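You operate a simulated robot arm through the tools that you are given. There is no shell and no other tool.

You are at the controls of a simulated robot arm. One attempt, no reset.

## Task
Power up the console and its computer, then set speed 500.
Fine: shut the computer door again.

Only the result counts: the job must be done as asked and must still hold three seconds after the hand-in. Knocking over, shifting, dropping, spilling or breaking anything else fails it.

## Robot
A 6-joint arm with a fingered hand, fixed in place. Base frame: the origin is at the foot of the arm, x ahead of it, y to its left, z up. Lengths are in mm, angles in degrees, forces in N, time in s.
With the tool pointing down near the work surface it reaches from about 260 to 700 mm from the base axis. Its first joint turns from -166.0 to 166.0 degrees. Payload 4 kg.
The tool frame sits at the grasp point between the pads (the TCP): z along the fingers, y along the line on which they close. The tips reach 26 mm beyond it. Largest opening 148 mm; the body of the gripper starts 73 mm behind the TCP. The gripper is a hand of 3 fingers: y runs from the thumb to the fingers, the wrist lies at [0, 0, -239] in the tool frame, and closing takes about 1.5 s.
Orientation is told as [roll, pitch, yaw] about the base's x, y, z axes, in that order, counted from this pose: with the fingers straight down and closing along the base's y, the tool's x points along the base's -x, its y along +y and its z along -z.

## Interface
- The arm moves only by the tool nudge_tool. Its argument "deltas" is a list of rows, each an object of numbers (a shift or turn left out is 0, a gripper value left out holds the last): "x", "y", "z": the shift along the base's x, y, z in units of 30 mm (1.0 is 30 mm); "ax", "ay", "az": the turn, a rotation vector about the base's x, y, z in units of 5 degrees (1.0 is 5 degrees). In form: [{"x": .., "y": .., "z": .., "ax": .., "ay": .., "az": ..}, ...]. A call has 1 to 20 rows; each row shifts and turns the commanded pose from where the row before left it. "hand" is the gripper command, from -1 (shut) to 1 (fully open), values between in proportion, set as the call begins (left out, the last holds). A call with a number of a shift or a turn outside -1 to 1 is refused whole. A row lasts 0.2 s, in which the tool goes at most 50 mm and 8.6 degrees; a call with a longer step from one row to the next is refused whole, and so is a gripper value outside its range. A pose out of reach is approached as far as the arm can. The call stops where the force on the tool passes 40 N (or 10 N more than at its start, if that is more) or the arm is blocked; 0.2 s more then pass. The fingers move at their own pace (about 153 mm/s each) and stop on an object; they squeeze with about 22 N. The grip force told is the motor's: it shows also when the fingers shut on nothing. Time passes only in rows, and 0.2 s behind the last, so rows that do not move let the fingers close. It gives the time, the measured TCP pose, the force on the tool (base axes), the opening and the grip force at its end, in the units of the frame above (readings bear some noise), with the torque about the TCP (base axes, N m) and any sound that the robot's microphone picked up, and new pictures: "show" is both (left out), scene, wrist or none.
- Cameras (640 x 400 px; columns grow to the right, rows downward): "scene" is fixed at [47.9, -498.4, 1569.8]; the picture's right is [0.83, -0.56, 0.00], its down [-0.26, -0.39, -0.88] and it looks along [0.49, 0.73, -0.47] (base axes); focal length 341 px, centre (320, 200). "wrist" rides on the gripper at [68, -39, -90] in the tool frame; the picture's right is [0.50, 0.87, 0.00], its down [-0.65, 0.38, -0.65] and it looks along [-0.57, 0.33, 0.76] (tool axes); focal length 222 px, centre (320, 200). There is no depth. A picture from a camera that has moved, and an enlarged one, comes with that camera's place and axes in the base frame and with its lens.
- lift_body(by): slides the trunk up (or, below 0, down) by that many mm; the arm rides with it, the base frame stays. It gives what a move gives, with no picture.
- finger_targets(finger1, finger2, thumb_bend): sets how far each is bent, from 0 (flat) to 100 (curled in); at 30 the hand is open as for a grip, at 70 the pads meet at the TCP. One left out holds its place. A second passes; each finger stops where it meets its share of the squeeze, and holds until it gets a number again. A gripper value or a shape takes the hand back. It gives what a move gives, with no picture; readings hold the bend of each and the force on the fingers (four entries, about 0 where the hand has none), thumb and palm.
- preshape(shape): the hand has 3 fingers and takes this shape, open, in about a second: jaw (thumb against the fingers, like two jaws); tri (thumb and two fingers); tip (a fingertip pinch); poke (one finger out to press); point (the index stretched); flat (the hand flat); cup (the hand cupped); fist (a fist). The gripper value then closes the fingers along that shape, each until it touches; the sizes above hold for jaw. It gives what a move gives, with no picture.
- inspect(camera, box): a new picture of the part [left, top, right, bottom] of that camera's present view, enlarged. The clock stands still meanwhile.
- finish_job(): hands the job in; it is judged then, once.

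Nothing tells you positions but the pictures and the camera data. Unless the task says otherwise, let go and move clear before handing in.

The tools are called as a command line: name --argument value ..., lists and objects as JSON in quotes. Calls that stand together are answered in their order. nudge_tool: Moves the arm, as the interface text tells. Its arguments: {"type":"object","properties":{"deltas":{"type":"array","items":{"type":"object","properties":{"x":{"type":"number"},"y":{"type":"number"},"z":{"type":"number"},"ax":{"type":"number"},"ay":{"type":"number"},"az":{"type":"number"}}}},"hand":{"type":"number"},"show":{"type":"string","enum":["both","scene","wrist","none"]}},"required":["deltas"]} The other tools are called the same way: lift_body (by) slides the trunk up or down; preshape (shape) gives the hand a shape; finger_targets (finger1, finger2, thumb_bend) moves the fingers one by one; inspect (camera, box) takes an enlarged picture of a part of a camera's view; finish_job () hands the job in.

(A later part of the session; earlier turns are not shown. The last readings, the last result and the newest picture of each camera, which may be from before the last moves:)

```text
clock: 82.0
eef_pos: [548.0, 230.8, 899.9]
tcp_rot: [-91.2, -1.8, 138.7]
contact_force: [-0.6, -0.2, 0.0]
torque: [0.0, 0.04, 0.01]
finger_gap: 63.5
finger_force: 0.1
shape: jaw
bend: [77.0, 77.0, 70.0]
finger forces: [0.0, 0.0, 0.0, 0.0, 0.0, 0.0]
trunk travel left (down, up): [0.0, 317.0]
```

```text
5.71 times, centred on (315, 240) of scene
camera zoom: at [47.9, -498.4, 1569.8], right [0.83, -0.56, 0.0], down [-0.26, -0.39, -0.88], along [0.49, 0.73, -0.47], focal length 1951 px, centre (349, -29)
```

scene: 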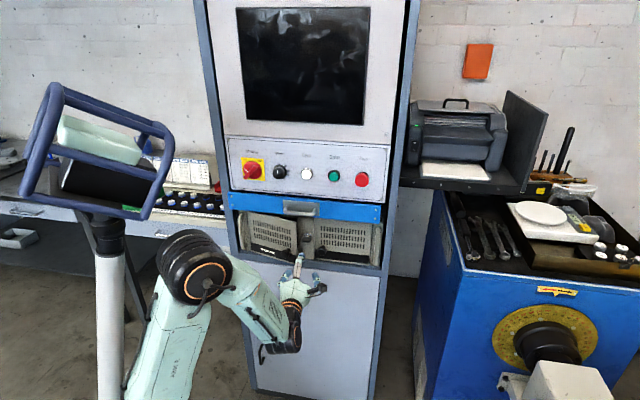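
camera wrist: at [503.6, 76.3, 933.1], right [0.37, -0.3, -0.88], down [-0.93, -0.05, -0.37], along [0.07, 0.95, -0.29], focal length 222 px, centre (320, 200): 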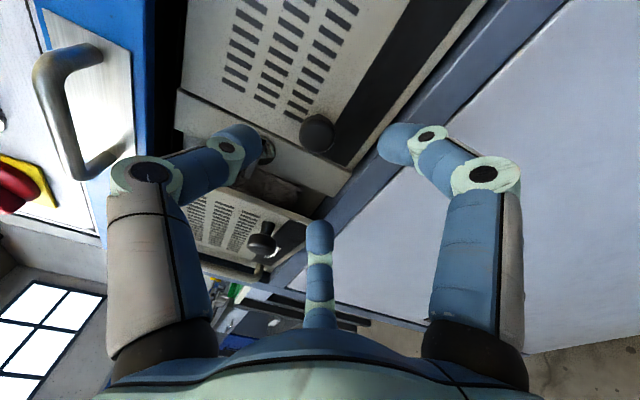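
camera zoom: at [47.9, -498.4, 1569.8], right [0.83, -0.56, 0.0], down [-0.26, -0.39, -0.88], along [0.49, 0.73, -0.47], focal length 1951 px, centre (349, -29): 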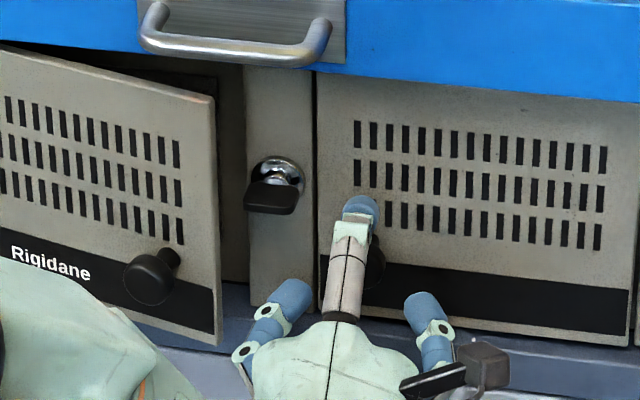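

It's centred. I'll go in the last 19 mm and close.

nudge_tool --deltas '[{"x": 0.139, "y": 0.159}, {"x": 0.139, "y": 0.159}, {"x": 0.12, "y": 0.14}, {}]' --show "none"

nudge_tool --deltas '[{}, {}, {}, {}, {}, {}]' --hand -1 --show "none"

inspect --camera "wrist" --box '[220, 60, 420, 230]'

```text
clock: 83.0
eef_pos: [558.9, 244.0, 899.7]
tcp_rot: [-91.2, -1.8, 138.7]
contact_force: [-9.4, -11.5, -2.8]
torque: [-0.2, 0.24, -0.52]
finger_gap: 64.3
finger_force: 0.0
shape: jaw
bend: [79.0, 77.0, 70.0]
finger forces: [14.4, 0.0, 0.0, 0.0, 0.0, 0.0]
trunk travel left (down, up): [0.0, 317.0]
```

```text
clock: 84.5
eef_pos: [557.6, 245.5, 899.2]
tcp_rot: [-91.3, -1.5, 138.9]
contact_force: [-11.4, 8.2, 15.9]
torque: [0.07, -0.12, 0.38]
finger_gap: 11.9
finger_force: 21.9
shape: jaw
bend: [80.0, 70.0, 72.0]
finger forces: [9.7, 29.8, 0.1, 0.0, 43.0, 0.0]
trunk travel left (down, up): [0.0, 317.0]
```

```text
2.35 times, centred on (320, 145) of wrist
camera zoom: at [551.3, 131.8, 935.3], right [0.37, -0.3, -0.88], down [-0.93, -0.05, -0.37], along [0.07, 0.95, -0.29], focal length 523 px, centre (320, 329)
```

zoom: 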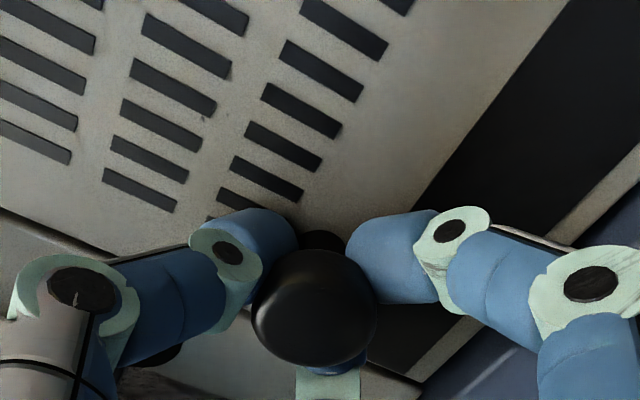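

Gripped behind the head. I'll pull gently.

nudge_tool --deltas '[{"x": -0.068, "y": -0.073}, {"x": -0.068, "y": -0.073}, {"x": -0.066, "y": -0.075}, {"x": -0.066, "y": -0.075}, {}]' --show "none"

inspect --camera "scene" --box '[265, 205, 365, 275]'

```text
clock: 85.7
eef_pos: [550.4, 236.2, 900.2]
tcp_rot: [-91.3, -1.7, 138.8]
contact_force: [-4.6, 7.2, 19.2]
torque: [0.1, -0.01, 0.55]
finger_gap: 10.6
finger_force: 22.2
shape: jaw
bend: [79.0, 70.0, 66.0]
finger forces: [11.3, 27.3, 0.0, 0.1, 42.8, 0.0]
trunk travel left (down, up): [0.0, 317.0]
```

```text
5.71 times, centred on (315, 240) of scene
camera zoom: at [47.9, -498.4, 1569.8], right [0.83, -0.56, 0.0], down [-0.26, -0.39, -0.88], along [0.49, 0.73, -0.47], focal length 1951 px, centre (349, -29)
```

zoom: 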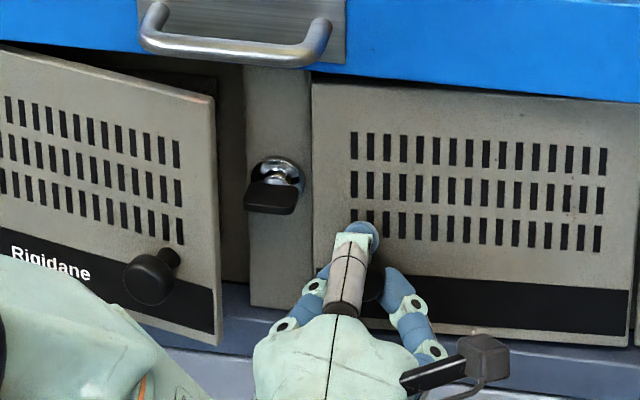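

The right door opens too. I'll follow its arc while turning the hand with it.

nudge_tool --deltas '[{"x": -0.12, "y": -0.278, "az": 0.6}, {"x": -0.12, "y": -0.278, "az": 0.6}, {"x": -0.098, "y": -0.312, "az": 0.6}, {"x": -0.098, "y": -0.312, "az": 0.6}, {"x": -0.058, "y": -0.321, "az": 0.6}, {"x": -0.058, "y": -0.321, "az": 0.6}, {}]' --show "none"

inspect --camera "scene" --box '[265, 205, 365, 275]'

inspect --camera "wrist" --box '[120, 0, 520, 250]'

```text
clock: 87.2
eef_pos: [531.8, 181.3, 899.9]
tcp_rot: [-91.0, -1.6, 156.9]
contact_force: [-25.4, 10.3, 8.1]
torque: [-0.23, 0.04, 0.98]
finger_gap: 10.0
finger_force: 21.9
shape: jaw
bend: [79.0, 70.0, 66.0]
finger forces: [13.3, 47.1, 0.1, 0.0, 32.7, 0.0]
trunk travel left (down, up): [0.0, 317.0]
```

```text
5.71 times, centred on (315, 240) of scene
camera zoom: at [47.9, -498.4, 1569.8], right [0.83, -0.56, 0.0], down [-0.26, -0.39, -0.88], along [0.49, 0.73, -0.47], focal length 1951 px, centre (349, -29)
```

zoom: 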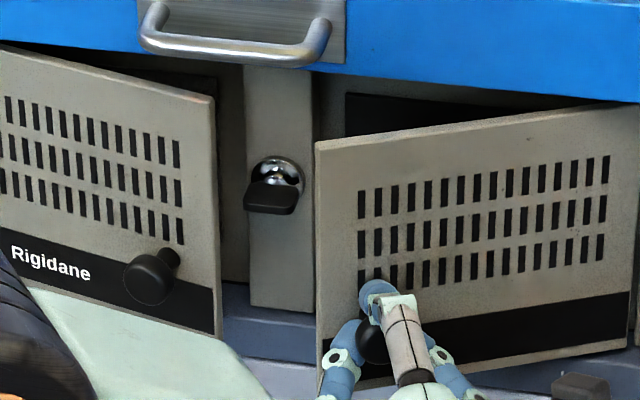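

```text
1.60 times, centred on (320, 125) of wrist
camera zoom: at [560.6, 71.2, 934.6], right [0.44, -0.17, -0.88], down [-0.87, -0.33, -0.37], along [-0.23, 0.93, -0.3], focal length 355 px, centre (320, 320)
```

zoom: 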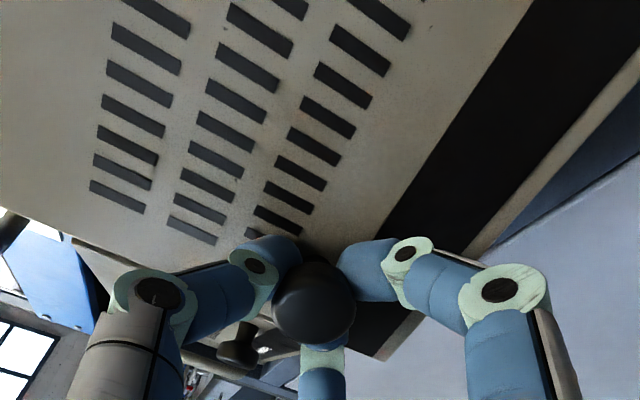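

It's opening well, with a slight sideways strain from my arc estimate. I'll continue with that corrected.

nudge_tool --deltas '[{"x": -0.12, "y": -0.23, "az": 0.4}, {"x": -0.09, "y": -0.26, "az": 0.6}, {"x": -0.02, "y": -0.3, "az": 0.6}, {"x": 0.0, "y": -0.318, "az": 0.6}, {"x": 0.03, "y": -0.32, "az": 0.6}, {"x": 0.04, "y": -0.32, "az": 0.6}, {}]' --show "none"

inspect --camera "scene" --box '[265, 205, 365, 275]'

```text
clock: 88.8
eef_pos: [528.2, 128.1, 899.8]
tcp_rot: [-91.2, -1.7, 173.9]
contact_force: [-10.4, 3.4, 12.3]
torque: [0.02, 0.06, 0.74]
finger_gap: 10.0
finger_force: 22.1
shape: jaw
bend: [78.0, 70.0, 66.0]
finger forces: [14.6, 35.4, 0.1, 0.1, 39.4, 0.1]
trunk travel left (down, up): [0.0, 317.0]
```

```text
5.71 times, centred on (315, 240) of scene
camera zoom: at [47.9, -498.4, 1569.8], right [0.83, -0.56, 0.0], down [-0.26, -0.39, -0.88], along [0.49, 0.73, -0.47], focal length 1951 px, centre (349, -29)
```

zoom: 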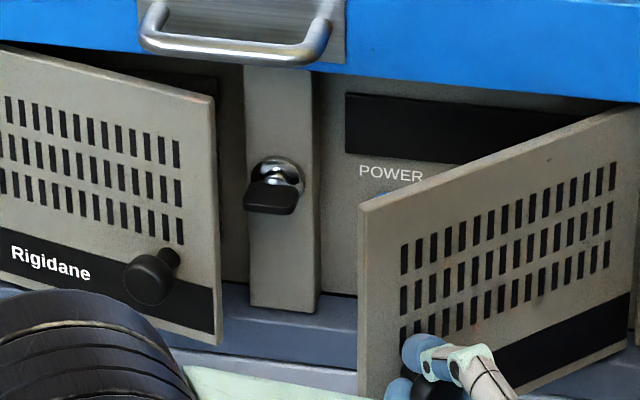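

I can see a "POWER" label inside the right bay. I'll open the door further for access.

nudge_tool --deltas '[{"x": 0.07, "y": -0.28, "az": 0.6}, {"x": 0.07, "y": -0.28, "az": 0.6}, {"x": 0.133, "y": -0.297, "az": 0.6}, {"x": 0.133, "y": -0.297, "az": 0.6}, {"x": 0.17, "y": -0.283, "az": 0.6}, {"x": 0.17, "y": -0.283, "az": 0.6}, {}]' --show "none"

inspect --camera "scene" --box '[265, 205, 365, 275]'

```text
clock: 90.5
eef_pos: [550.8, 74.8, 901.8]
tcp_rot: [-91.2, -1.6, -168.2]
contact_force: [-35.0, -11.4, -0.5]
torque: [-0.37, -0.21, 1.29]
finger_gap: 10.1
finger_force: 22.0
shape: jaw
bend: [78.0, 69.0, 67.0]
finger forces: [16.2, 62.8, 0.0, 0.0, 28.5, 0.0]
trunk travel left (down, up): [0.0, 317.0]
```

```text
5.71 times, centred on (315, 240) of scene
camera zoom: at [47.9, -498.4, 1569.8], right [0.83, -0.56, 0.0], down [-0.26, -0.39, -0.88], along [0.49, 0.73, -0.47], focal length 1951 px, centre (349, -29)
```

zoom: 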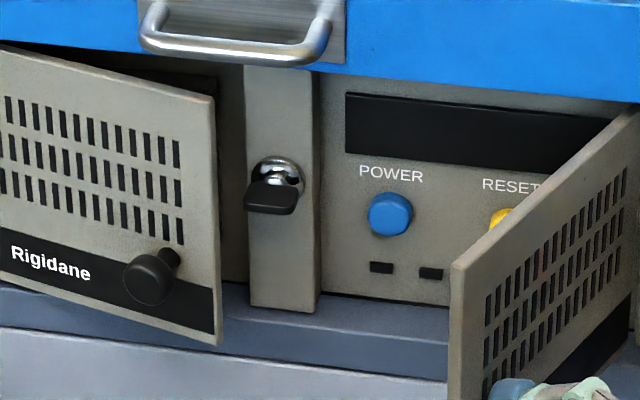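

POWER is the blue button and RESET is yellow, which I must avoid. I'll release the knob and retreat.

nudge_tool --deltas '[{}, {}, {}, {}]' --hand -0.1 --show "none"

nudge_tool --deltas '[{"x": 0.08, "y": -0.4}, {"x": 0.08, "y": -0.5}, {"x": 0.08, "y": -0.6}, {}]' --show "both"

inspect --camera "scene" --box '[265, 205, 365, 275]'

```text
clock: 91.5
eef_pos: [554.9, 76.8, 900.9]
tcp_rot: [-91.1, -1.8, -168.3]
contact_force: [-0.1, 0.5, 0.2]
torque: [-0.01, 0.0, 0.02]
finger_gap: 66.1
finger_force: 0.0
shape: jaw
bend: [39.0, 39.0, 70.0]
finger forces: [0.0, 0.0, 0.1, 0.0, 0.0, 0.0]
trunk travel left (down, up): [0.0, 317.0]
```

```text
clock: 92.5
eef_pos: [558.8, 61.2, 889.9]
tcp_rot: [-90.7, -1.8, -168.8]
contact_force: [-0.2, -0.1, -0.4]
torque: [0.0, 0.01, 0.0]
finger_gap: 66.1
finger_force: 0.0
shape: jaw
bend: [39.0, 39.0, 70.0]
finger forces: [0.0, 0.0, 0.0, 0.0, 0.1, 0.0]
out of reach, approached as far as the arm can: row 2, 3
trunk travel left (down, up): [0.0, 317.0]
camera wrist: at [644.0, -13.7, 925.1], right [0.46, 0.1, -0.88], down [-0.53, -0.77, -0.37], along [-0.71, 0.63, -0.3], focal length 222 px, centre (320, 200)
```

scene: 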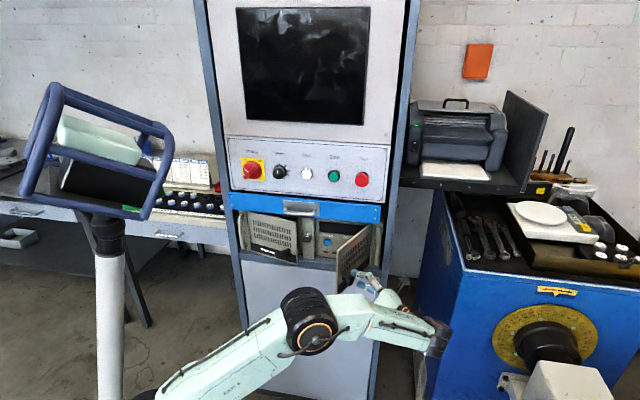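
wrist: 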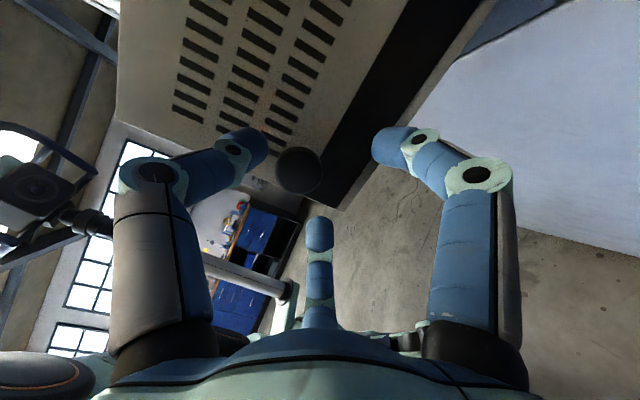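

```text
5.71 times, centred on (315, 240) of scene
camera zoom: at [47.9, -498.4, 1569.8], right [0.83, -0.56, 0.0], down [-0.26, -0.39, -0.88], along [0.49, 0.73, -0.47], focal length 1951 px, centre (349, -29)
```

zoom: 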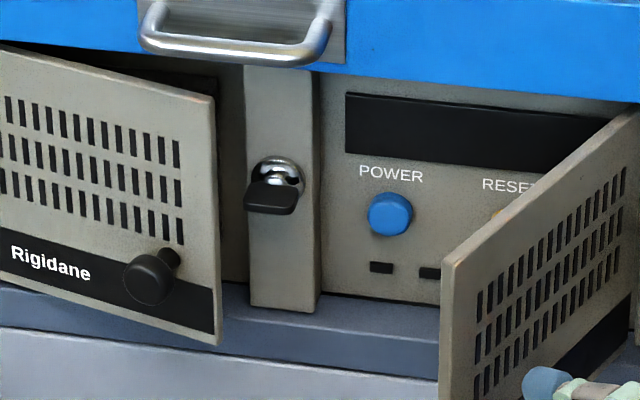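

The arm is fully stretched, so I can't pull straight off. With a wider opening the knob can slip out between the two lower fingers if the hand moves up. I'll open wider and lift.

nudge_tool --deltas '[{}, {}, {"z": 0.5}, {"z": 0.5}, {"z": 0.5}, {"z": 0.5}, {"z": 0.3}, {}]' --hand 0.3 --show "wrist"

inspect --camera "scene" --box '[265, 205, 395, 295]'

```text
clock: 94.2
eef_pos: [556.7, 81.0, 956.0]
tcp_rot: [-91.0, -1.7, -168.6]
contact_force: [0.3, -0.2, 0.1]
torque: [-0.02, 0.02, 0.01]
finger_gap: 95.5
finger_force: 0.1
shape: jaw
bend: [30.0, 30.0, 70.0]
finger forces: [0.1, 0.0, 0.0, 0.0, 0.0, 0.1]
out of reach, approached as far as the arm can: row 3, 4, 5, 6
trunk travel left (down, up): [0.0, 317.0]
camera wrist: at [643.6, 5.2, 990.8], right [0.46, 0.11, -0.88], down [-0.53, -0.77, -0.37], along [-0.71, 0.63, -0.3], focal length 222 px, centre (320, 200)
```

wrist: 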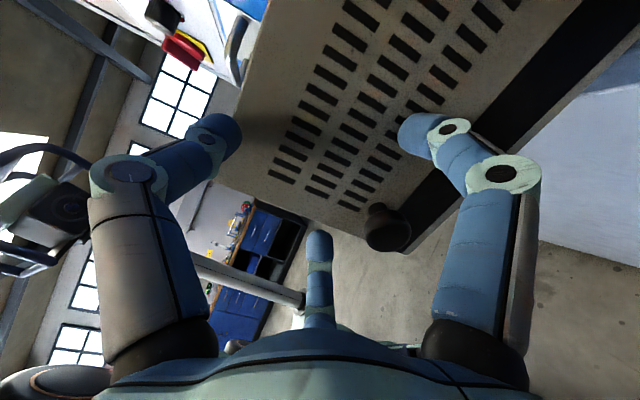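

```text
4.44 times, centred on (330, 250) of scene
camera zoom: at [47.9, -498.4, 1569.8], right [0.83, -0.56, 0.0], down [-0.26, -0.39, -0.88], along [0.49, 0.73, -0.47], focal length 1517 px, centre (276, -22)
```

zoom: 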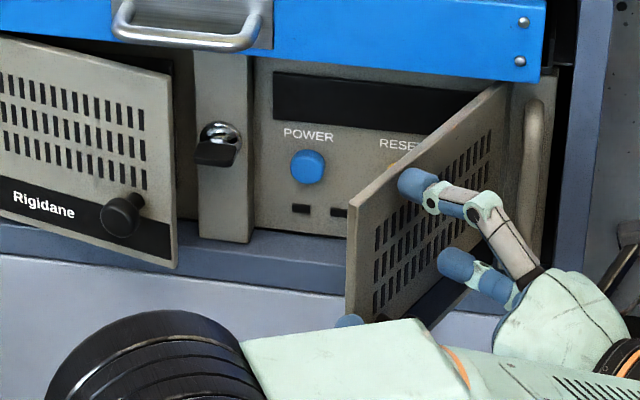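

The knob is slipping out between the fingers. I'll go up a bit more, then back away toward the arm's foot past the door's free edge, then turn the hand to face the bay.

nudge_tool --deltas '[{"z": 0.7}, {"x": 0.05, "y": -0.3, "z": 0.3}, {"x": -0.3, "y": -0.4}, {"x": -0.4, "y": -0.5}, {"x": -0.5, "y": -0.55}, {"x": -0.5, "y": -0.55}, {}]' --show "both"

inspect --camera "scene" --box '[265, 205, 395, 295]'

```text
clock: 95.8
eef_pos: [510.8, 84.0, 966.5]
tcp_rot: [-90.9, -1.8, -168.7]
contact_force: [0.0, 0.3, 0.4]
torque: [-0.01, 0.02, 0.02]
finger_gap: 96.1
finger_force: 0.1
shape: jaw
bend: [30.0, 30.0, 70.0]
finger forces: [0.1, 0.0, 0.0, 0.0, 0.0, 0.0]
out of reach, approached as far as the arm can: row 1, 2, 3, 4, 5, 6
trunk travel left (down, up): [0.0, 317.0]
camera wrist: at [597.8, 8.5, 1000.8], right [0.46, 0.11, -0.88], down [-0.53, -0.77, -0.37], along [-0.71, 0.63, -0.3], focal length 222 px, centre (320, 200)
```

scene: 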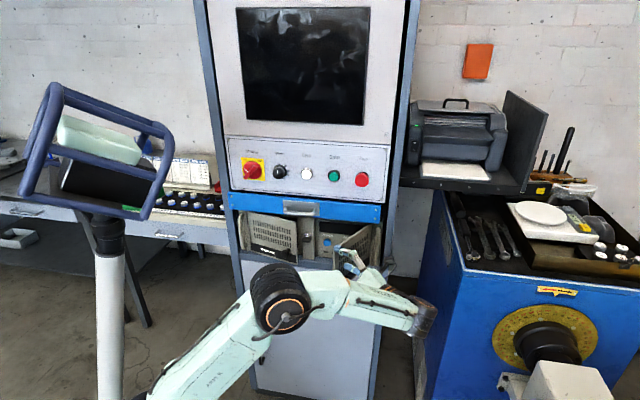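
wrist: 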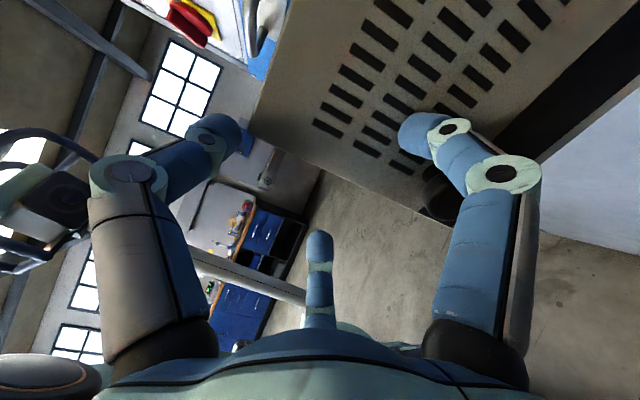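

```text
4.44 times, centred on (330, 250) of scene
camera zoom: at [47.9, -498.4, 1569.8], right [0.83, -0.56, 0.0], down [-0.26, -0.39, -0.88], along [0.49, 0.73, -0.47], focal length 1517 px, centre (276, -22)
```

zoom: 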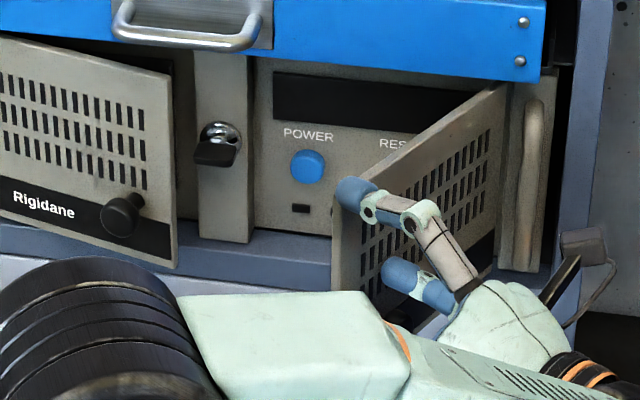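

The door stays open, but the wrist bend is at its limit. I'll close the fingers to slim the hand, then turn it back toward the cabinet while moving away from the door.

nudge_tool --deltas '[{}, {}, {}, {"az": -0.8, "x": -0.3, "y": -0.3}, {"az": -0.8, "x": -0.4, "y": -0.4}, {"az": -0.8, "x": -0.4, "y": -0.4}, {"az": -0.8, "x": -0.3, "y": -0.3}, {}]' --hand -1 --show "both"

inspect --camera "scene" --box '[265, 205, 395, 295]'

```text
clock: 97.7
eef_pos: [469.5, 42.0, 966.1]
tcp_rot: [-91.2, -1.8, 175.7]
contact_force: [-0.3, -0.1, 0.3]
torque: [0.02, 0.0, -0.01]
finger_gap: 0.0
finger_force: 22.4
shape: jaw
bend: [70.0, 70.0, 70.0]
finger forces: [0.0, 0.0, 0.1, 0.0, 0.1, 0.1]
trunk travel left (down, up): [0.0, 317.0]
camera wrist: at [533.4, -53.1, 1001.4], right [0.47, -0.02, -0.88], down [-0.71, -0.59, -0.37], along [-0.52, 0.8, -0.29], focal length 222 px, centre (320, 200)
```

scene: 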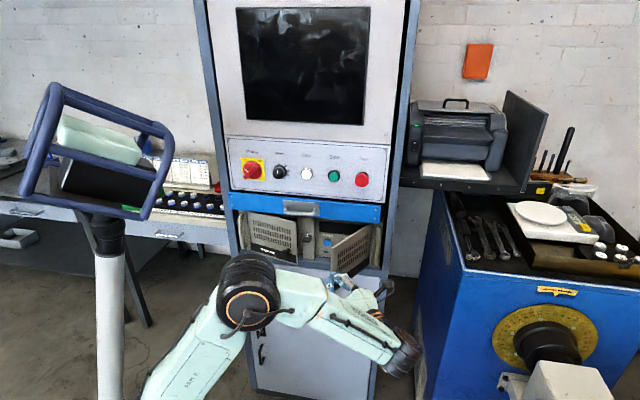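
wrist: 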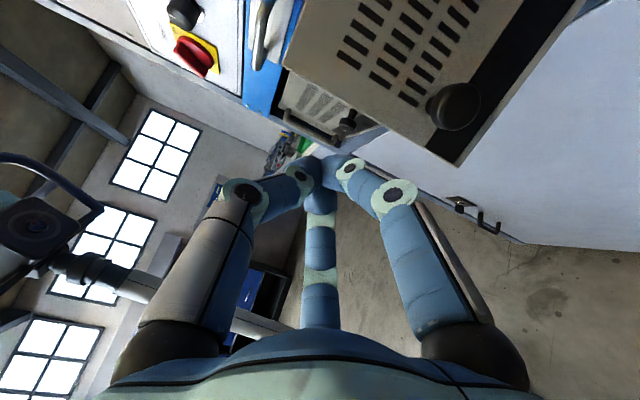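

```text
4.44 times, centred on (330, 250) of scene
camera zoom: at [47.9, -498.4, 1569.8], right [0.83, -0.56, 0.0], down [-0.26, -0.39, -0.88], along [0.49, 0.73, -0.47], focal length 1517 px, centre (276, -22)
```

zoom: 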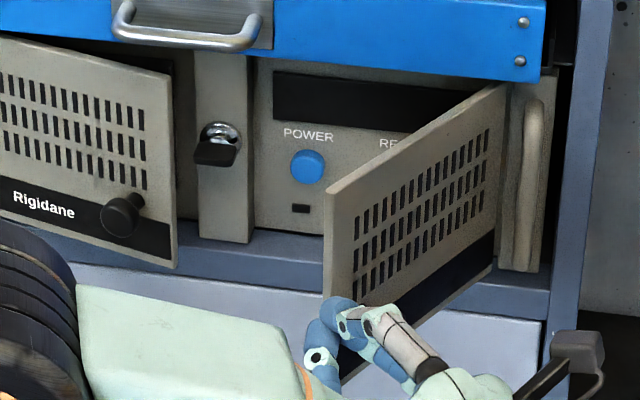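

I'm clear, and POWER is unobstructed. I'll take the poke shape and turn to face the right bay, left of the open door.

preshape --shape "poke"

nudge_tool --deltas '[{"x": -0.427, "y": 0.397, "az": -0.9}, {"x": -0.427, "y": 0.397, "az": -0.9}, {"x": -0.427, "y": 0.397, "az": -0.9}, {"x": -0.427, "y": 0.397, "az": -0.9}, {"x": 0.5, "y": 0.54, "az": -0.9, "z": -0.2}, {"x": 0.5, "y": 0.54, "az": -0.9, "z": -0.3}, {"x": 0.5, "y": 0.54, "az": -0.9, "z": -0.3}, {"x": 0.5, "y": 0.54, "az": -1, "z": -0.3}, {}]' --show "both"

inspect --camera "scene" --box '[265, 205, 395, 295]'

```text
clock: 98.5
eef_pos: [470.7, 43.3, 967.3]
tcp_rot: [-91.2, -1.9, 175.8]
contact_force: [0.1, 0.4, -0.2]
torque: [0.0, 0.0, -0.03]
finger_gap: 0.0
finger_force: 0.2
shape: poke
bend: [100.0, 100.0, 40.0]
finger forces: [0.1, 0.0, 0.0, 0.0, 0.0, 0.0]
trunk travel left (down, up): [0.0, 317.0]
```

```text
clock: 100.5
eef_pos: [479.1, 156.3, 934.9]
tcp_rot: [-91.0, -1.8, 139.1]
contact_force: [0.0, -0.5, -0.9]
torque: [-0.01, 0.01, -0.03]
finger_gap: 0.1
finger_force: 0.1
shape: poke
bend: [100.0, 100.0, 40.0]
finger forces: [0.0, 0.0, 0.0, 0.1, 0.0, 0.0]
trunk travel left (down, up): [0.0, 317.0]
camera wrist: at [471.8, 41.0, 968.8], right [0.37, -0.3, -0.88], down [-0.93, -0.05, -0.37], along [0.06, 0.95, -0.29], focal length 222 px, centre (320, 200)
```

scene: 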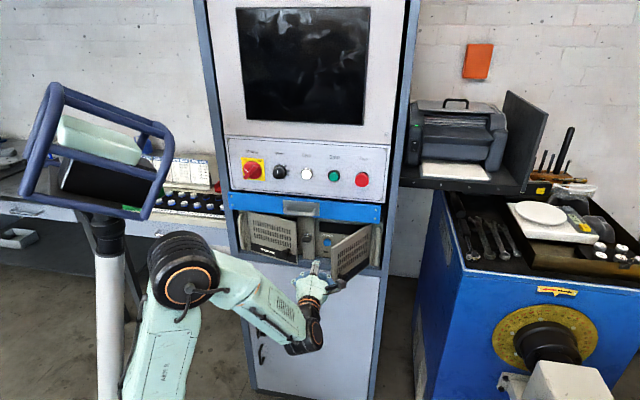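
wrist: 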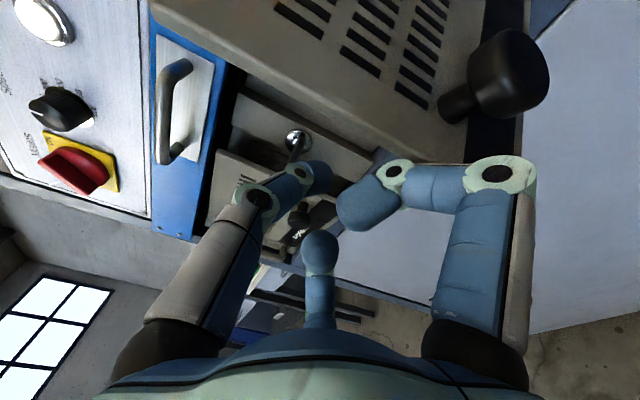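

```text
4.44 times, centred on (330, 250) of scene
camera zoom: at [47.9, -498.4, 1569.8], right [0.83, -0.56, 0.0], down [-0.26, -0.39, -0.88], along [0.49, 0.73, -0.47], focal length 1517 px, centre (276, -22)
```

zoom: 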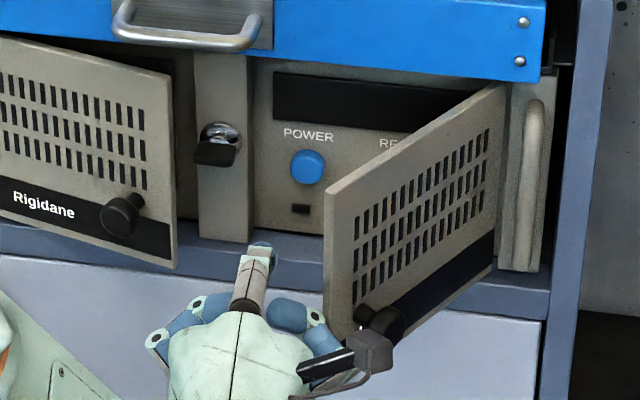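

In this roll the camera would catch the door edge. I'll roll back 90° so the camera is up and to the left, then move in front of POWER.

nudge_tool --deltas '[{"ax": -0.766, "ay": -0.824}, {"ax": -0.766, "ay": -0.824}, {"ax": -0.766, "ay": -0.824}, {"ax": -0.766, "ay": -0.824}, {"ax": -0.766, "ay": -0.824}, {"ax": -0.766, "ay": -0.824}, {"ax": -0.766, "ay": -0.824}, {"ax": -0.766, "ay": -0.824}, {"ax": -0.766, "ay": -0.824}, {"ax": -0.766, "ay": -0.824}, {"ax": -0.766, "ay": -0.824}, {"ax": -0.766, "ay": -0.824}, {"ax": -0.766, "ay": -0.824}, {"ax": -0.766, "ay": -0.824}, {"ax": -0.766, "ay": -0.824}, {"ax": -0.766, "ay": -0.824}, {}]' --show "both"

inspect --camera "wrist" --box '[200, 40, 560, 260]'

```text
clock: 104.2
eef_pos: [476.7, 153.9, 933.6]
tcp_rot: [-39.0, 87.2, -170.8]
contact_force: [-0.1, -1.5, -0.4]
torque: [0.04, -0.01, -0.03]
finger_gap: 0.0
finger_force: 0.1
shape: poke
bend: [100.0, 100.0, 40.0]
finger forces: [0.0, 0.0, 0.0, 0.1, 0.0, 0.0]
trunk travel left (down, up): [0.0, 317.0]
camera wrist: at [393.2, 114.0, 1005.2], right [0.67, -0.57, 0.47], down [-0.18, -0.74, -0.64], along [0.72, 0.34, -0.6], focal length 222 px, centre (320, 200)
```

scene: 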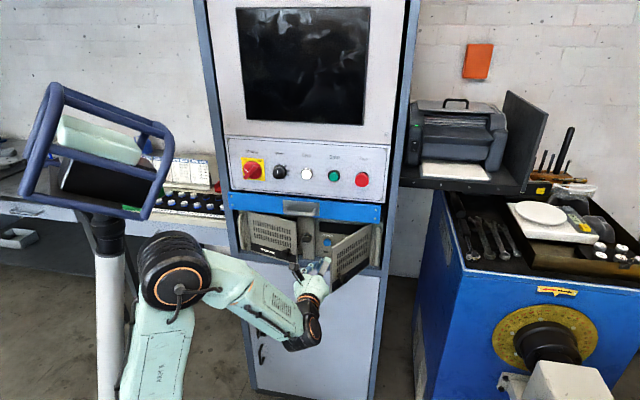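
wrist: 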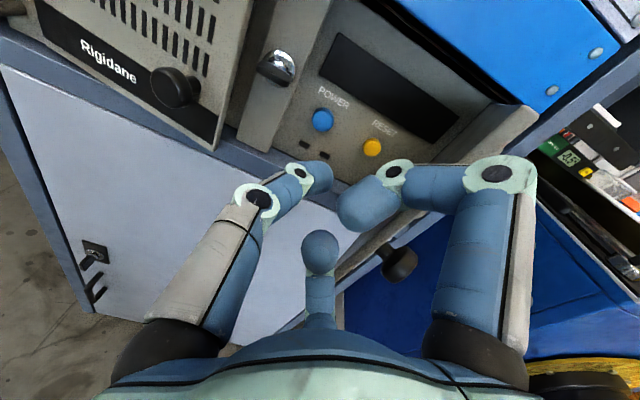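

```text
1.78 times, centred on (380, 150) of wrist
camera zoom: at [393.2, 114.0, 1005.2], right [0.67, -0.57, 0.47], down [-0.18, -0.74, -0.64], along [0.72, 0.34, -0.6], focal length 395 px, centre (213, 289)
```

zoom: 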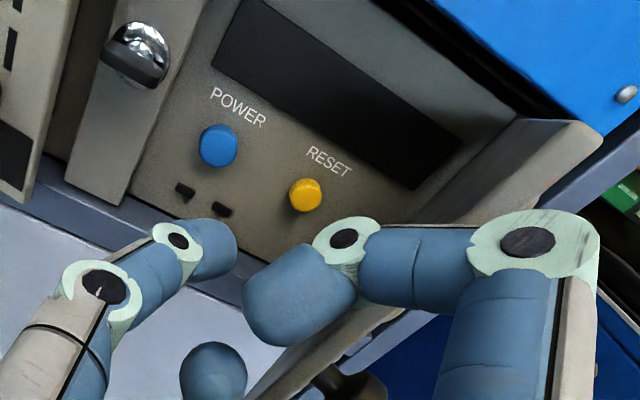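

POWER is at about a=253, z=915, with RESET 68 mm to its right. I'll bring the thumb tip in front of POWER.

nudge_tool --deltas '[{"x": 0.35, "y": 0.3, "z": -0.2}, {"x": 0.45, "y": 0.4, "z": -0.2}, {"x": 0.45, "y": 0.4, "z": -0.2}, {"x": 0.45, "y": 0.4}, {"x": 0.4, "y": 0.32}, {}]' --show "none"

inspect --camera "wrist" --box '[200, 40, 560, 260]'

inspect --camera "scene" --box '[265, 205, 395, 295]'

```text
clock: 105.5
eef_pos: [541.2, 209.3, 914.3]
tcp_rot: [-39.9, 87.2, -171.6]
contact_force: [0.0, -0.5, 0.1]
torque: [0.02, 0.01, -0.02]
finger_gap: 0.0
finger_force: 0.0
shape: poke
bend: [100.0, 100.0, 40.0]
finger forces: [0.1, 0.0, 0.0, 0.0, 0.0, 0.0]
trunk travel left (down, up): [0.0, 317.0]
```

```text
1.78 times, centred on (380, 150) of wrist
camera zoom: at [457.2, 169.6, 986.5], right [0.67, -0.57, 0.47], down [-0.18, -0.74, -0.64], along [0.72, 0.34, -0.6], focal length 395 px, centre (213, 289)
```

zoom: 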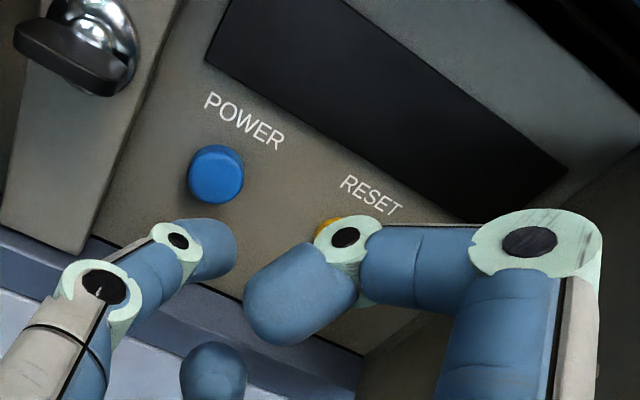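

```text
4.44 times, centred on (330, 250) of scene
camera zoom: at [47.9, -498.4, 1569.8], right [0.83, -0.56, 0.0], down [-0.26, -0.39, -0.88], along [0.49, 0.73, -0.47], focal length 1517 px, centre (276, -22)
```

zoom: 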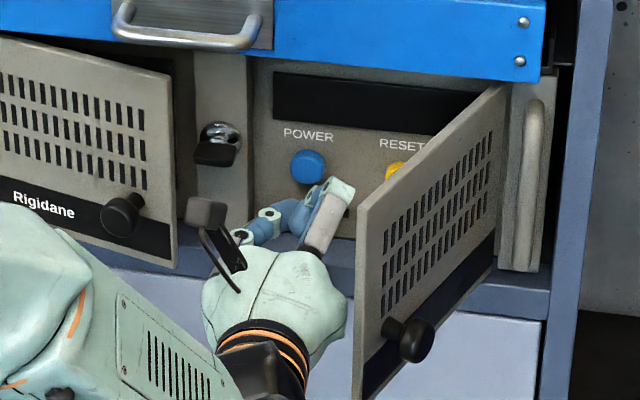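

The tool axis points exactly at POWER. I'll advance most of the way along it.

nudge_tool --deltas '[{"x": 0.33, "y": 0.37, "z": -0.04}, {"x": 0.33, "y": 0.37, "z": -0.03}, {"x": 0.3, "y": 0.335, "z": -0.02}, {}]' --show "none"

inspect --camera "wrist" --box '[220, 60, 420, 230]'

inspect --camera "scene" --box '[295, 205, 375, 265]'

```text
clock: 106.5
eef_pos: [568.9, 240.8, 912.0]
tcp_rot: [-40.1, 87.2, -171.8]
contact_force: [-0.2, -1.0, -0.4]
torque: [0.0, 0.01, -0.02]
finger_gap: 0.0
finger_force: 0.2
shape: poke
bend: [100.0, 100.0, 40.0]
finger forces: [0.0, 0.0, 0.0, 0.0, 0.0, 0.1]
trunk travel left (down, up): [0.0, 317.0]
```

```text
2.35 times, centred on (320, 145) of wrist
camera zoom: at [484.9, 200.9, 984.5], right [0.67, -0.57, 0.47], down [-0.19, -0.74, -0.64], along [0.72, 0.34, -0.6], focal length 523 px, centre (320, 329)
```

zoom: 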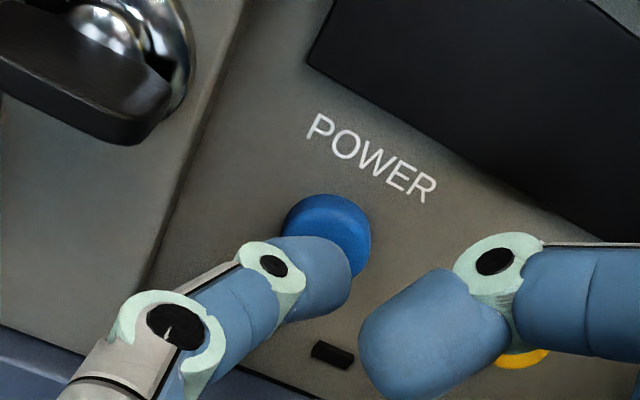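

```text
6.67 times, centred on (335, 235) of scene
camera zoom: at [47.9, -498.4, 1569.8], right [0.83, -0.56, 0.0], down [-0.26, -0.39, -0.88], along [0.49, 0.73, -0.47], focal length 2276 px, centre (220, -33)
```

zoom: 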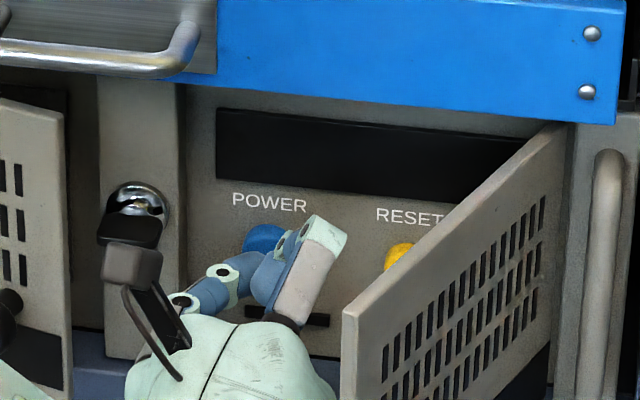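

The thumb tip is right in front of the blue button. I'll press it with small steps.

nudge_tool --deltas '[{"x": 0.0443, "y": 0.0493}, {"x": 0.0443, "y": 0.0493}, {"x": 0.0443, "y": 0.0493}, {"x": 0.0443, "y": 0.0493}, {}]' --show "none"

inspect --camera "wrist" --box '[220, 60, 420, 230]'

```text
clock: 107.8
eef_pos: [575.4, 247.5, 912.5]
tcp_rot: [-40.3, 87.1, -172.1]
contact_force: [-1.0, -0.3, 0.2]
torque: [0.01, -0.02, 0.03]
finger_gap: 0.0
finger_force: 0.1
shape: poke
bend: [100.0, 100.0, 40.0]
finger forces: [0.0, 0.1, 0.0, 0.0, 0.5, 0.1]
trunk travel left (down, up): [0.0, 317.0]
```

```text
2.35 times, centred on (320, 145) of wrist
camera zoom: at [490.5, 206.7, 984.3], right [0.67, -0.57, 0.47], down [-0.18, -0.74, -0.64], along [0.72, 0.34, -0.6], focal length 523 px, centre (320, 329)
```

zoom: 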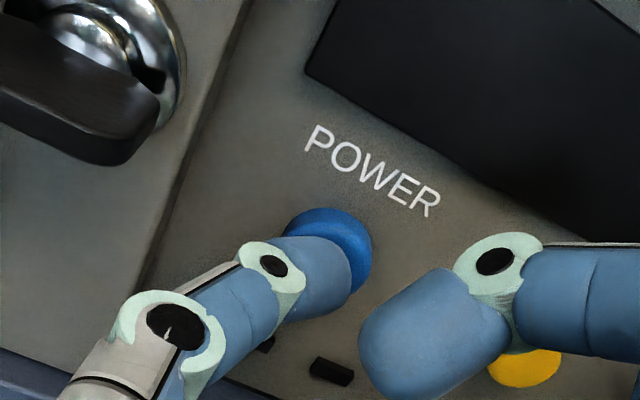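

It's just touching now. I'll keep pressing a few more millimetres.

nudge_tool --deltas '[{"x": 0.0443, "y": 0.0493}, {"x": 0.0443, "y": 0.0493}, {"x": 0.0443, "y": 0.0493}, {}]' --show "none"

inspect --camera "wrist" --box '[220, 60, 420, 230]'

inspect --camera "scene" --box '[220, 0, 400, 280]'

```text
clock: 108.8
eef_pos: [577.9, 250.4, 914.0]
tcp_rot: [-40.7, 87.2, -172.4]
contact_force: [-8.0, -8.1, -0.6]
torque: [-0.02, 0.0, -0.03]
finger_gap: 0.1
finger_force: 0.0
shape: poke
bend: [100.0, 100.0, 40.0]
finger forces: [0.0, 0.0, 0.0, 0.0, 10.5, 0.0]
trunk travel left (down, up): [0.0, 317.0]
heard: click
```

```text
2.35 times, centred on (320, 145) of wrist
camera zoom: at [493.6, 210.5, 984.3], right [0.67, -0.57, 0.47], down [-0.19, -0.74, -0.64], along [0.72, 0.34, -0.6], focal length 523 px, centre (320, 329)
```

zoom: 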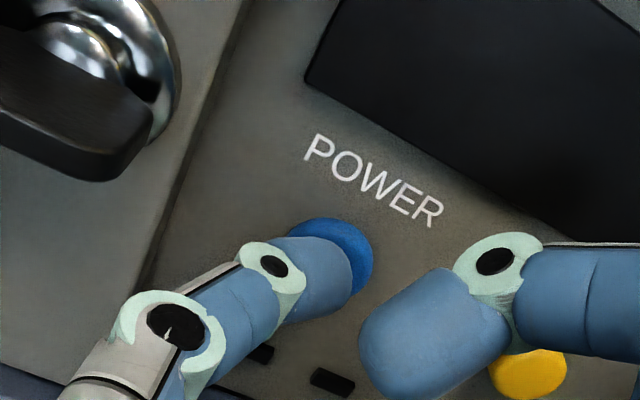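

```text
1.43 times, centred on (310, 140) of scene
camera zoom: at [47.9, -498.4, 1569.8], right [0.83, -0.56, 0.0], down [-0.26, -0.39, -0.88], along [0.49, 0.73, -0.47], focal length 488 px, centre (334, 286)
```

zoom: 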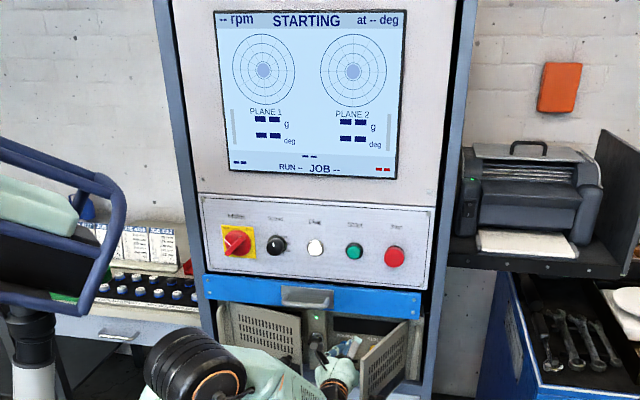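

There was a click and the screen says "STARTING", so the computer is booting. I'll retreat straight back out of the bay.

nudge_tool --deltas '[{"x": -0.2, "y": -0.22}, {"x": -0.5, "y": -0.54}, {"x": -0.6, "y": -0.65}, {"x": -0.6, "y": -0.65}, {"x": -0.6, "y": -0.65}, {}]' --show "scene"

inspect --camera "wrist" --box '[0, 0, 640, 400]'

inspect --camera "scene" --box '[235, 200, 395, 300]'

```text
clock: 110.2
eef_pos: [501.3, 170.9, 913.8]
tcp_rot: [-40.6, 87.2, -172.5]
contact_force: [0.1, -0.2, 0.9]
torque: [-0.02, 0.0, 0.01]
finger_gap: 0.0
finger_force: 0.0
shape: poke
bend: [100.0, 100.0, 40.0]
finger forces: [0.1, 0.0, 0.0, 0.0, 0.0, 0.0]
trunk travel left (down, up): [0.0, 317.0]
```

scene: 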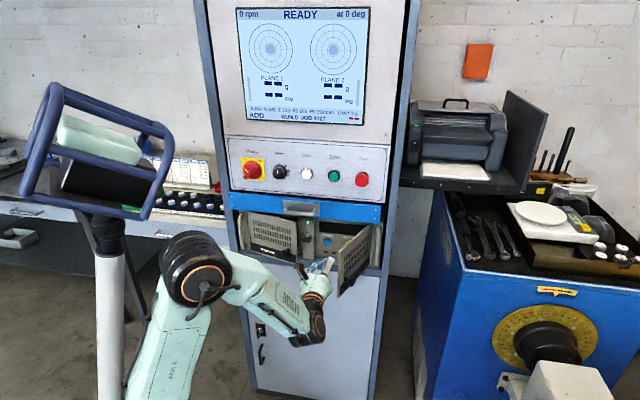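

```text
1.00 times, centred on (320, 200) of wrist (not enlarged: the box is as wide or as high as the picture)
camera zoom: at [416.8, 130.0, 985.4], right [0.67, -0.57, 0.47], down [-0.18, -0.74, -0.64], along [0.72, 0.34, -0.6], focal length 222 px, centre (320, 200)
```

zoom: 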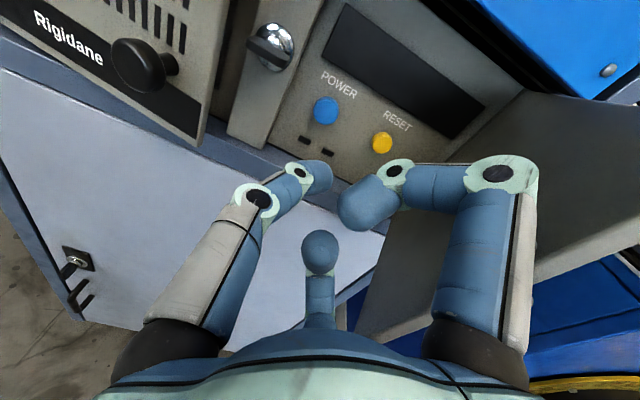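

```text
4.00 times, centred on (315, 250) of scene
camera zoom: at [47.9, -498.4, 1569.8], right [0.83, -0.56, 0.0], down [-0.26, -0.39, -0.88], along [0.49, 0.73, -0.47], focal length 1366 px, centre (340, 0)
```

zoom: 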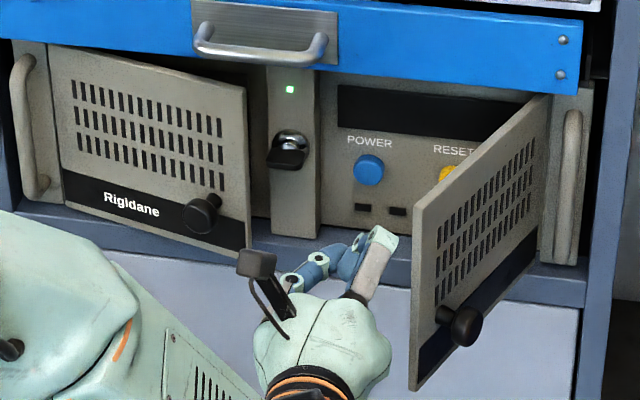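

The screen shows READY and the green LED is lit. Now to shut the right door, I'll back out, go around its free edge to the outside and push it closed with the thumb.

nudge_tool --deltas '[{"x": -0.6, "y": -0.65}, {"x": -0.6, "y": -0.65}, {"x": -0.6, "y": -0.65, "z": 0.3}, {"x": 0.732, "y": -0.681, "z": 0.4}, {"x": 0.732, "y": -0.681}, {"x": 0.732, "y": -0.681}, {"x": 0.732, "y": -0.681}, {"x": 0.732, "y": -0.681}, {}]' --show "both"

inspect --camera "scene" --box '[235, 200, 395, 300]'

```text
clock: 112.2
eef_pos: [560.7, 11.4, 935.1]
tcp_rot: [-40.5, 87.2, -172.3]
contact_force: [-0.9, -0.6, -0.3]
torque: [0.0, -0.01, 0.01]
finger_gap: 0.0
finger_force: 0.1
shape: poke
bend: [100.0, 100.0, 40.0]
finger forces: [0.0, 0.0, 0.0, 0.0, 0.0, 0.1]
trunk travel left (down, up): [0.0, 317.0]
camera wrist: at [476.1, -29.3, 1006.9], right [0.67, -0.57, 0.47], down [-0.19, -0.74, -0.64], along [0.72, 0.34, -0.6], focal length 222 px, centre (320, 200)
```

scene: 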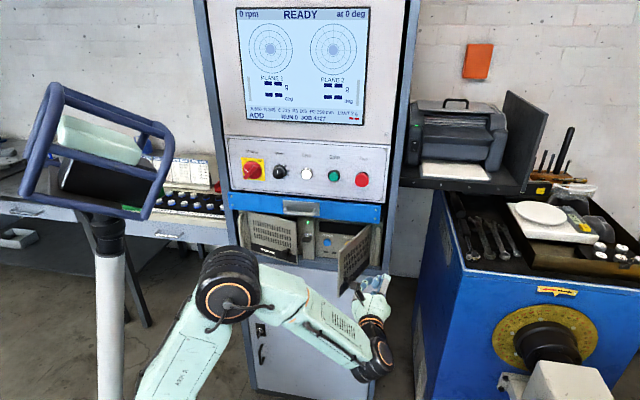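
wrist: 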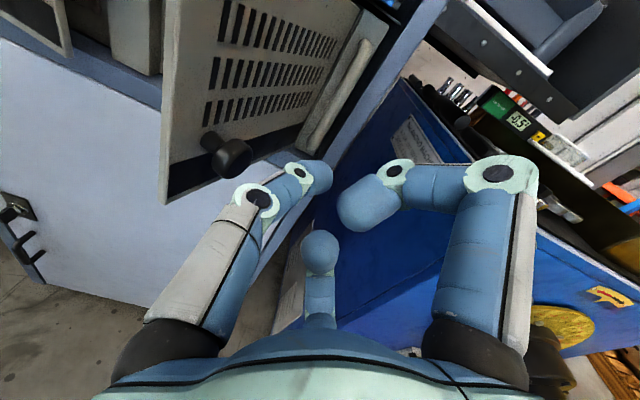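

```text
4.00 times, centred on (315, 250) of scene
camera zoom: at [47.9, -498.4, 1569.8], right [0.83, -0.56, 0.0], down [-0.26, -0.39, -0.88], along [0.49, 0.73, -0.47], focal length 1366 px, centre (340, 0)
```

zoom: 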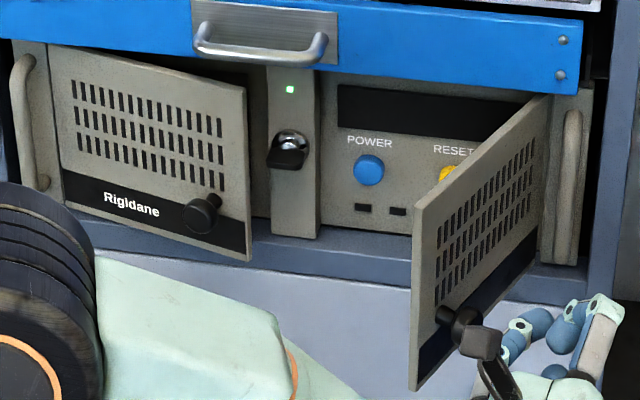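

The hand is now right of the open door. I'll go forward beside its outer face.

nudge_tool --deltas '[{"x": 0.6, "y": 0.65}, {"x": 0.6, "y": 0.65}, {"x": 0.6, "y": 0.65}, {"x": -0.2, "y": 0.186}, {}]' --show "wrist"

inspect --camera "scene" --box '[235, 200, 395, 300]'

```text
clock: 113.3
eef_pos: [607.8, 75.7, 933.7]
tcp_rot: [-40.2, 87.1, -172.0]
contact_force: [0.9, -0.7, 0.8]
torque: [-0.01, -0.02, -0.04]
finger_gap: 0.0
finger_force: 0.0
shape: poke
bend: [100.0, 100.0, 40.0]
finger forces: [0.0, 0.0, 0.1, 0.0, 0.1, 0.0]
trunk travel left (down, up): [0.0, 317.0]
camera wrist: at [522.9, 34.3, 1006.1], right [0.67, -0.57, 0.47], down [-0.18, -0.74, -0.64], along [0.72, 0.34, -0.6], focal length 222 px, centre (320, 200)
```

wrist: 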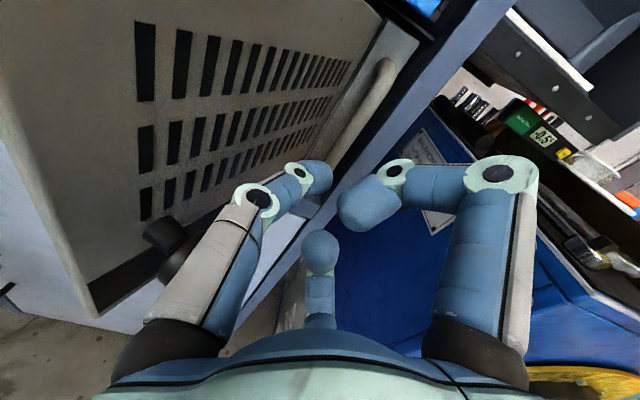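

```text
4.00 times, centred on (315, 250) of scene
camera zoom: at [47.9, -498.4, 1569.8], right [0.83, -0.56, 0.0], down [-0.26, -0.39, -0.88], along [0.49, 0.73, -0.47], focal length 1366 px, centre (340, 0)
```

zoom: 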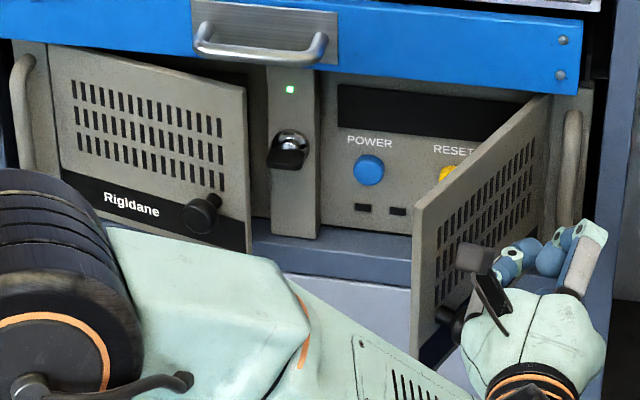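

The thumb's base would touch the door first in this pose. I'll turn the hand 40° left so the tip leads into the door face.

nudge_tool --deltas '[{"az": 1}, {"az": 1}, {"az": 1}, {"az": 1}, {"az": 1}, {"az": 1}, {"az": 1}, {"az": 1}, {}]' --show "wrist"

inspect --camera "scene" --box '[235, 200, 395, 300]'

```text
clock: 115.3
eef_pos: [608.1, 74.9, 934.4]
tcp_rot: [-40.8, 87.2, -132.4]
contact_force: [0.2, -0.7, -0.5]
torque: [-0.01, 0.02, 0.01]
finger_gap: 0.0
finger_force: 0.2
shape: poke
bend: [100.0, 100.0, 40.0]
finger forces: [0.0, 0.0, 0.1, 0.1, 0.0, 0.0]
trunk travel left (down, up): [0.0, 317.0]
camera wrist: at [570.0, -11.6, 1005.6], right [0.88, -0.01, 0.47], down [0.34, -0.69, -0.64], along [0.33, 0.73, -0.6], focal length 222 px, centre (320, 200)
```

wrist: 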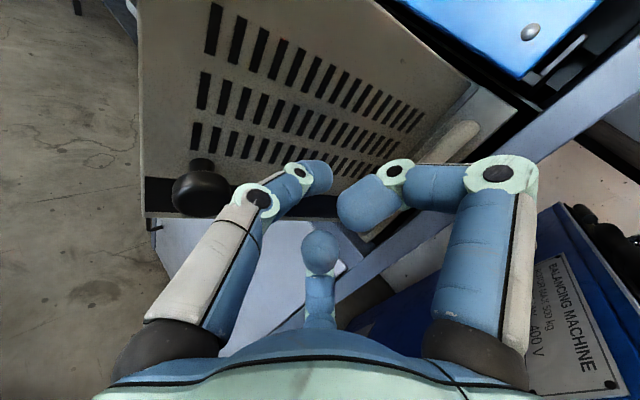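

```text
4.00 times, centred on (315, 250) of scene
camera zoom: at [47.9, -498.4, 1569.8], right [0.83, -0.56, 0.0], down [-0.26, -0.39, -0.88], along [0.49, 0.73, -0.47], focal length 1366 px, centre (340, 0)
```

zoom: 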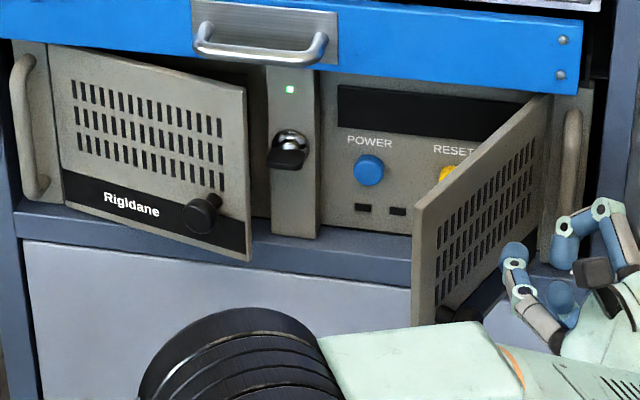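

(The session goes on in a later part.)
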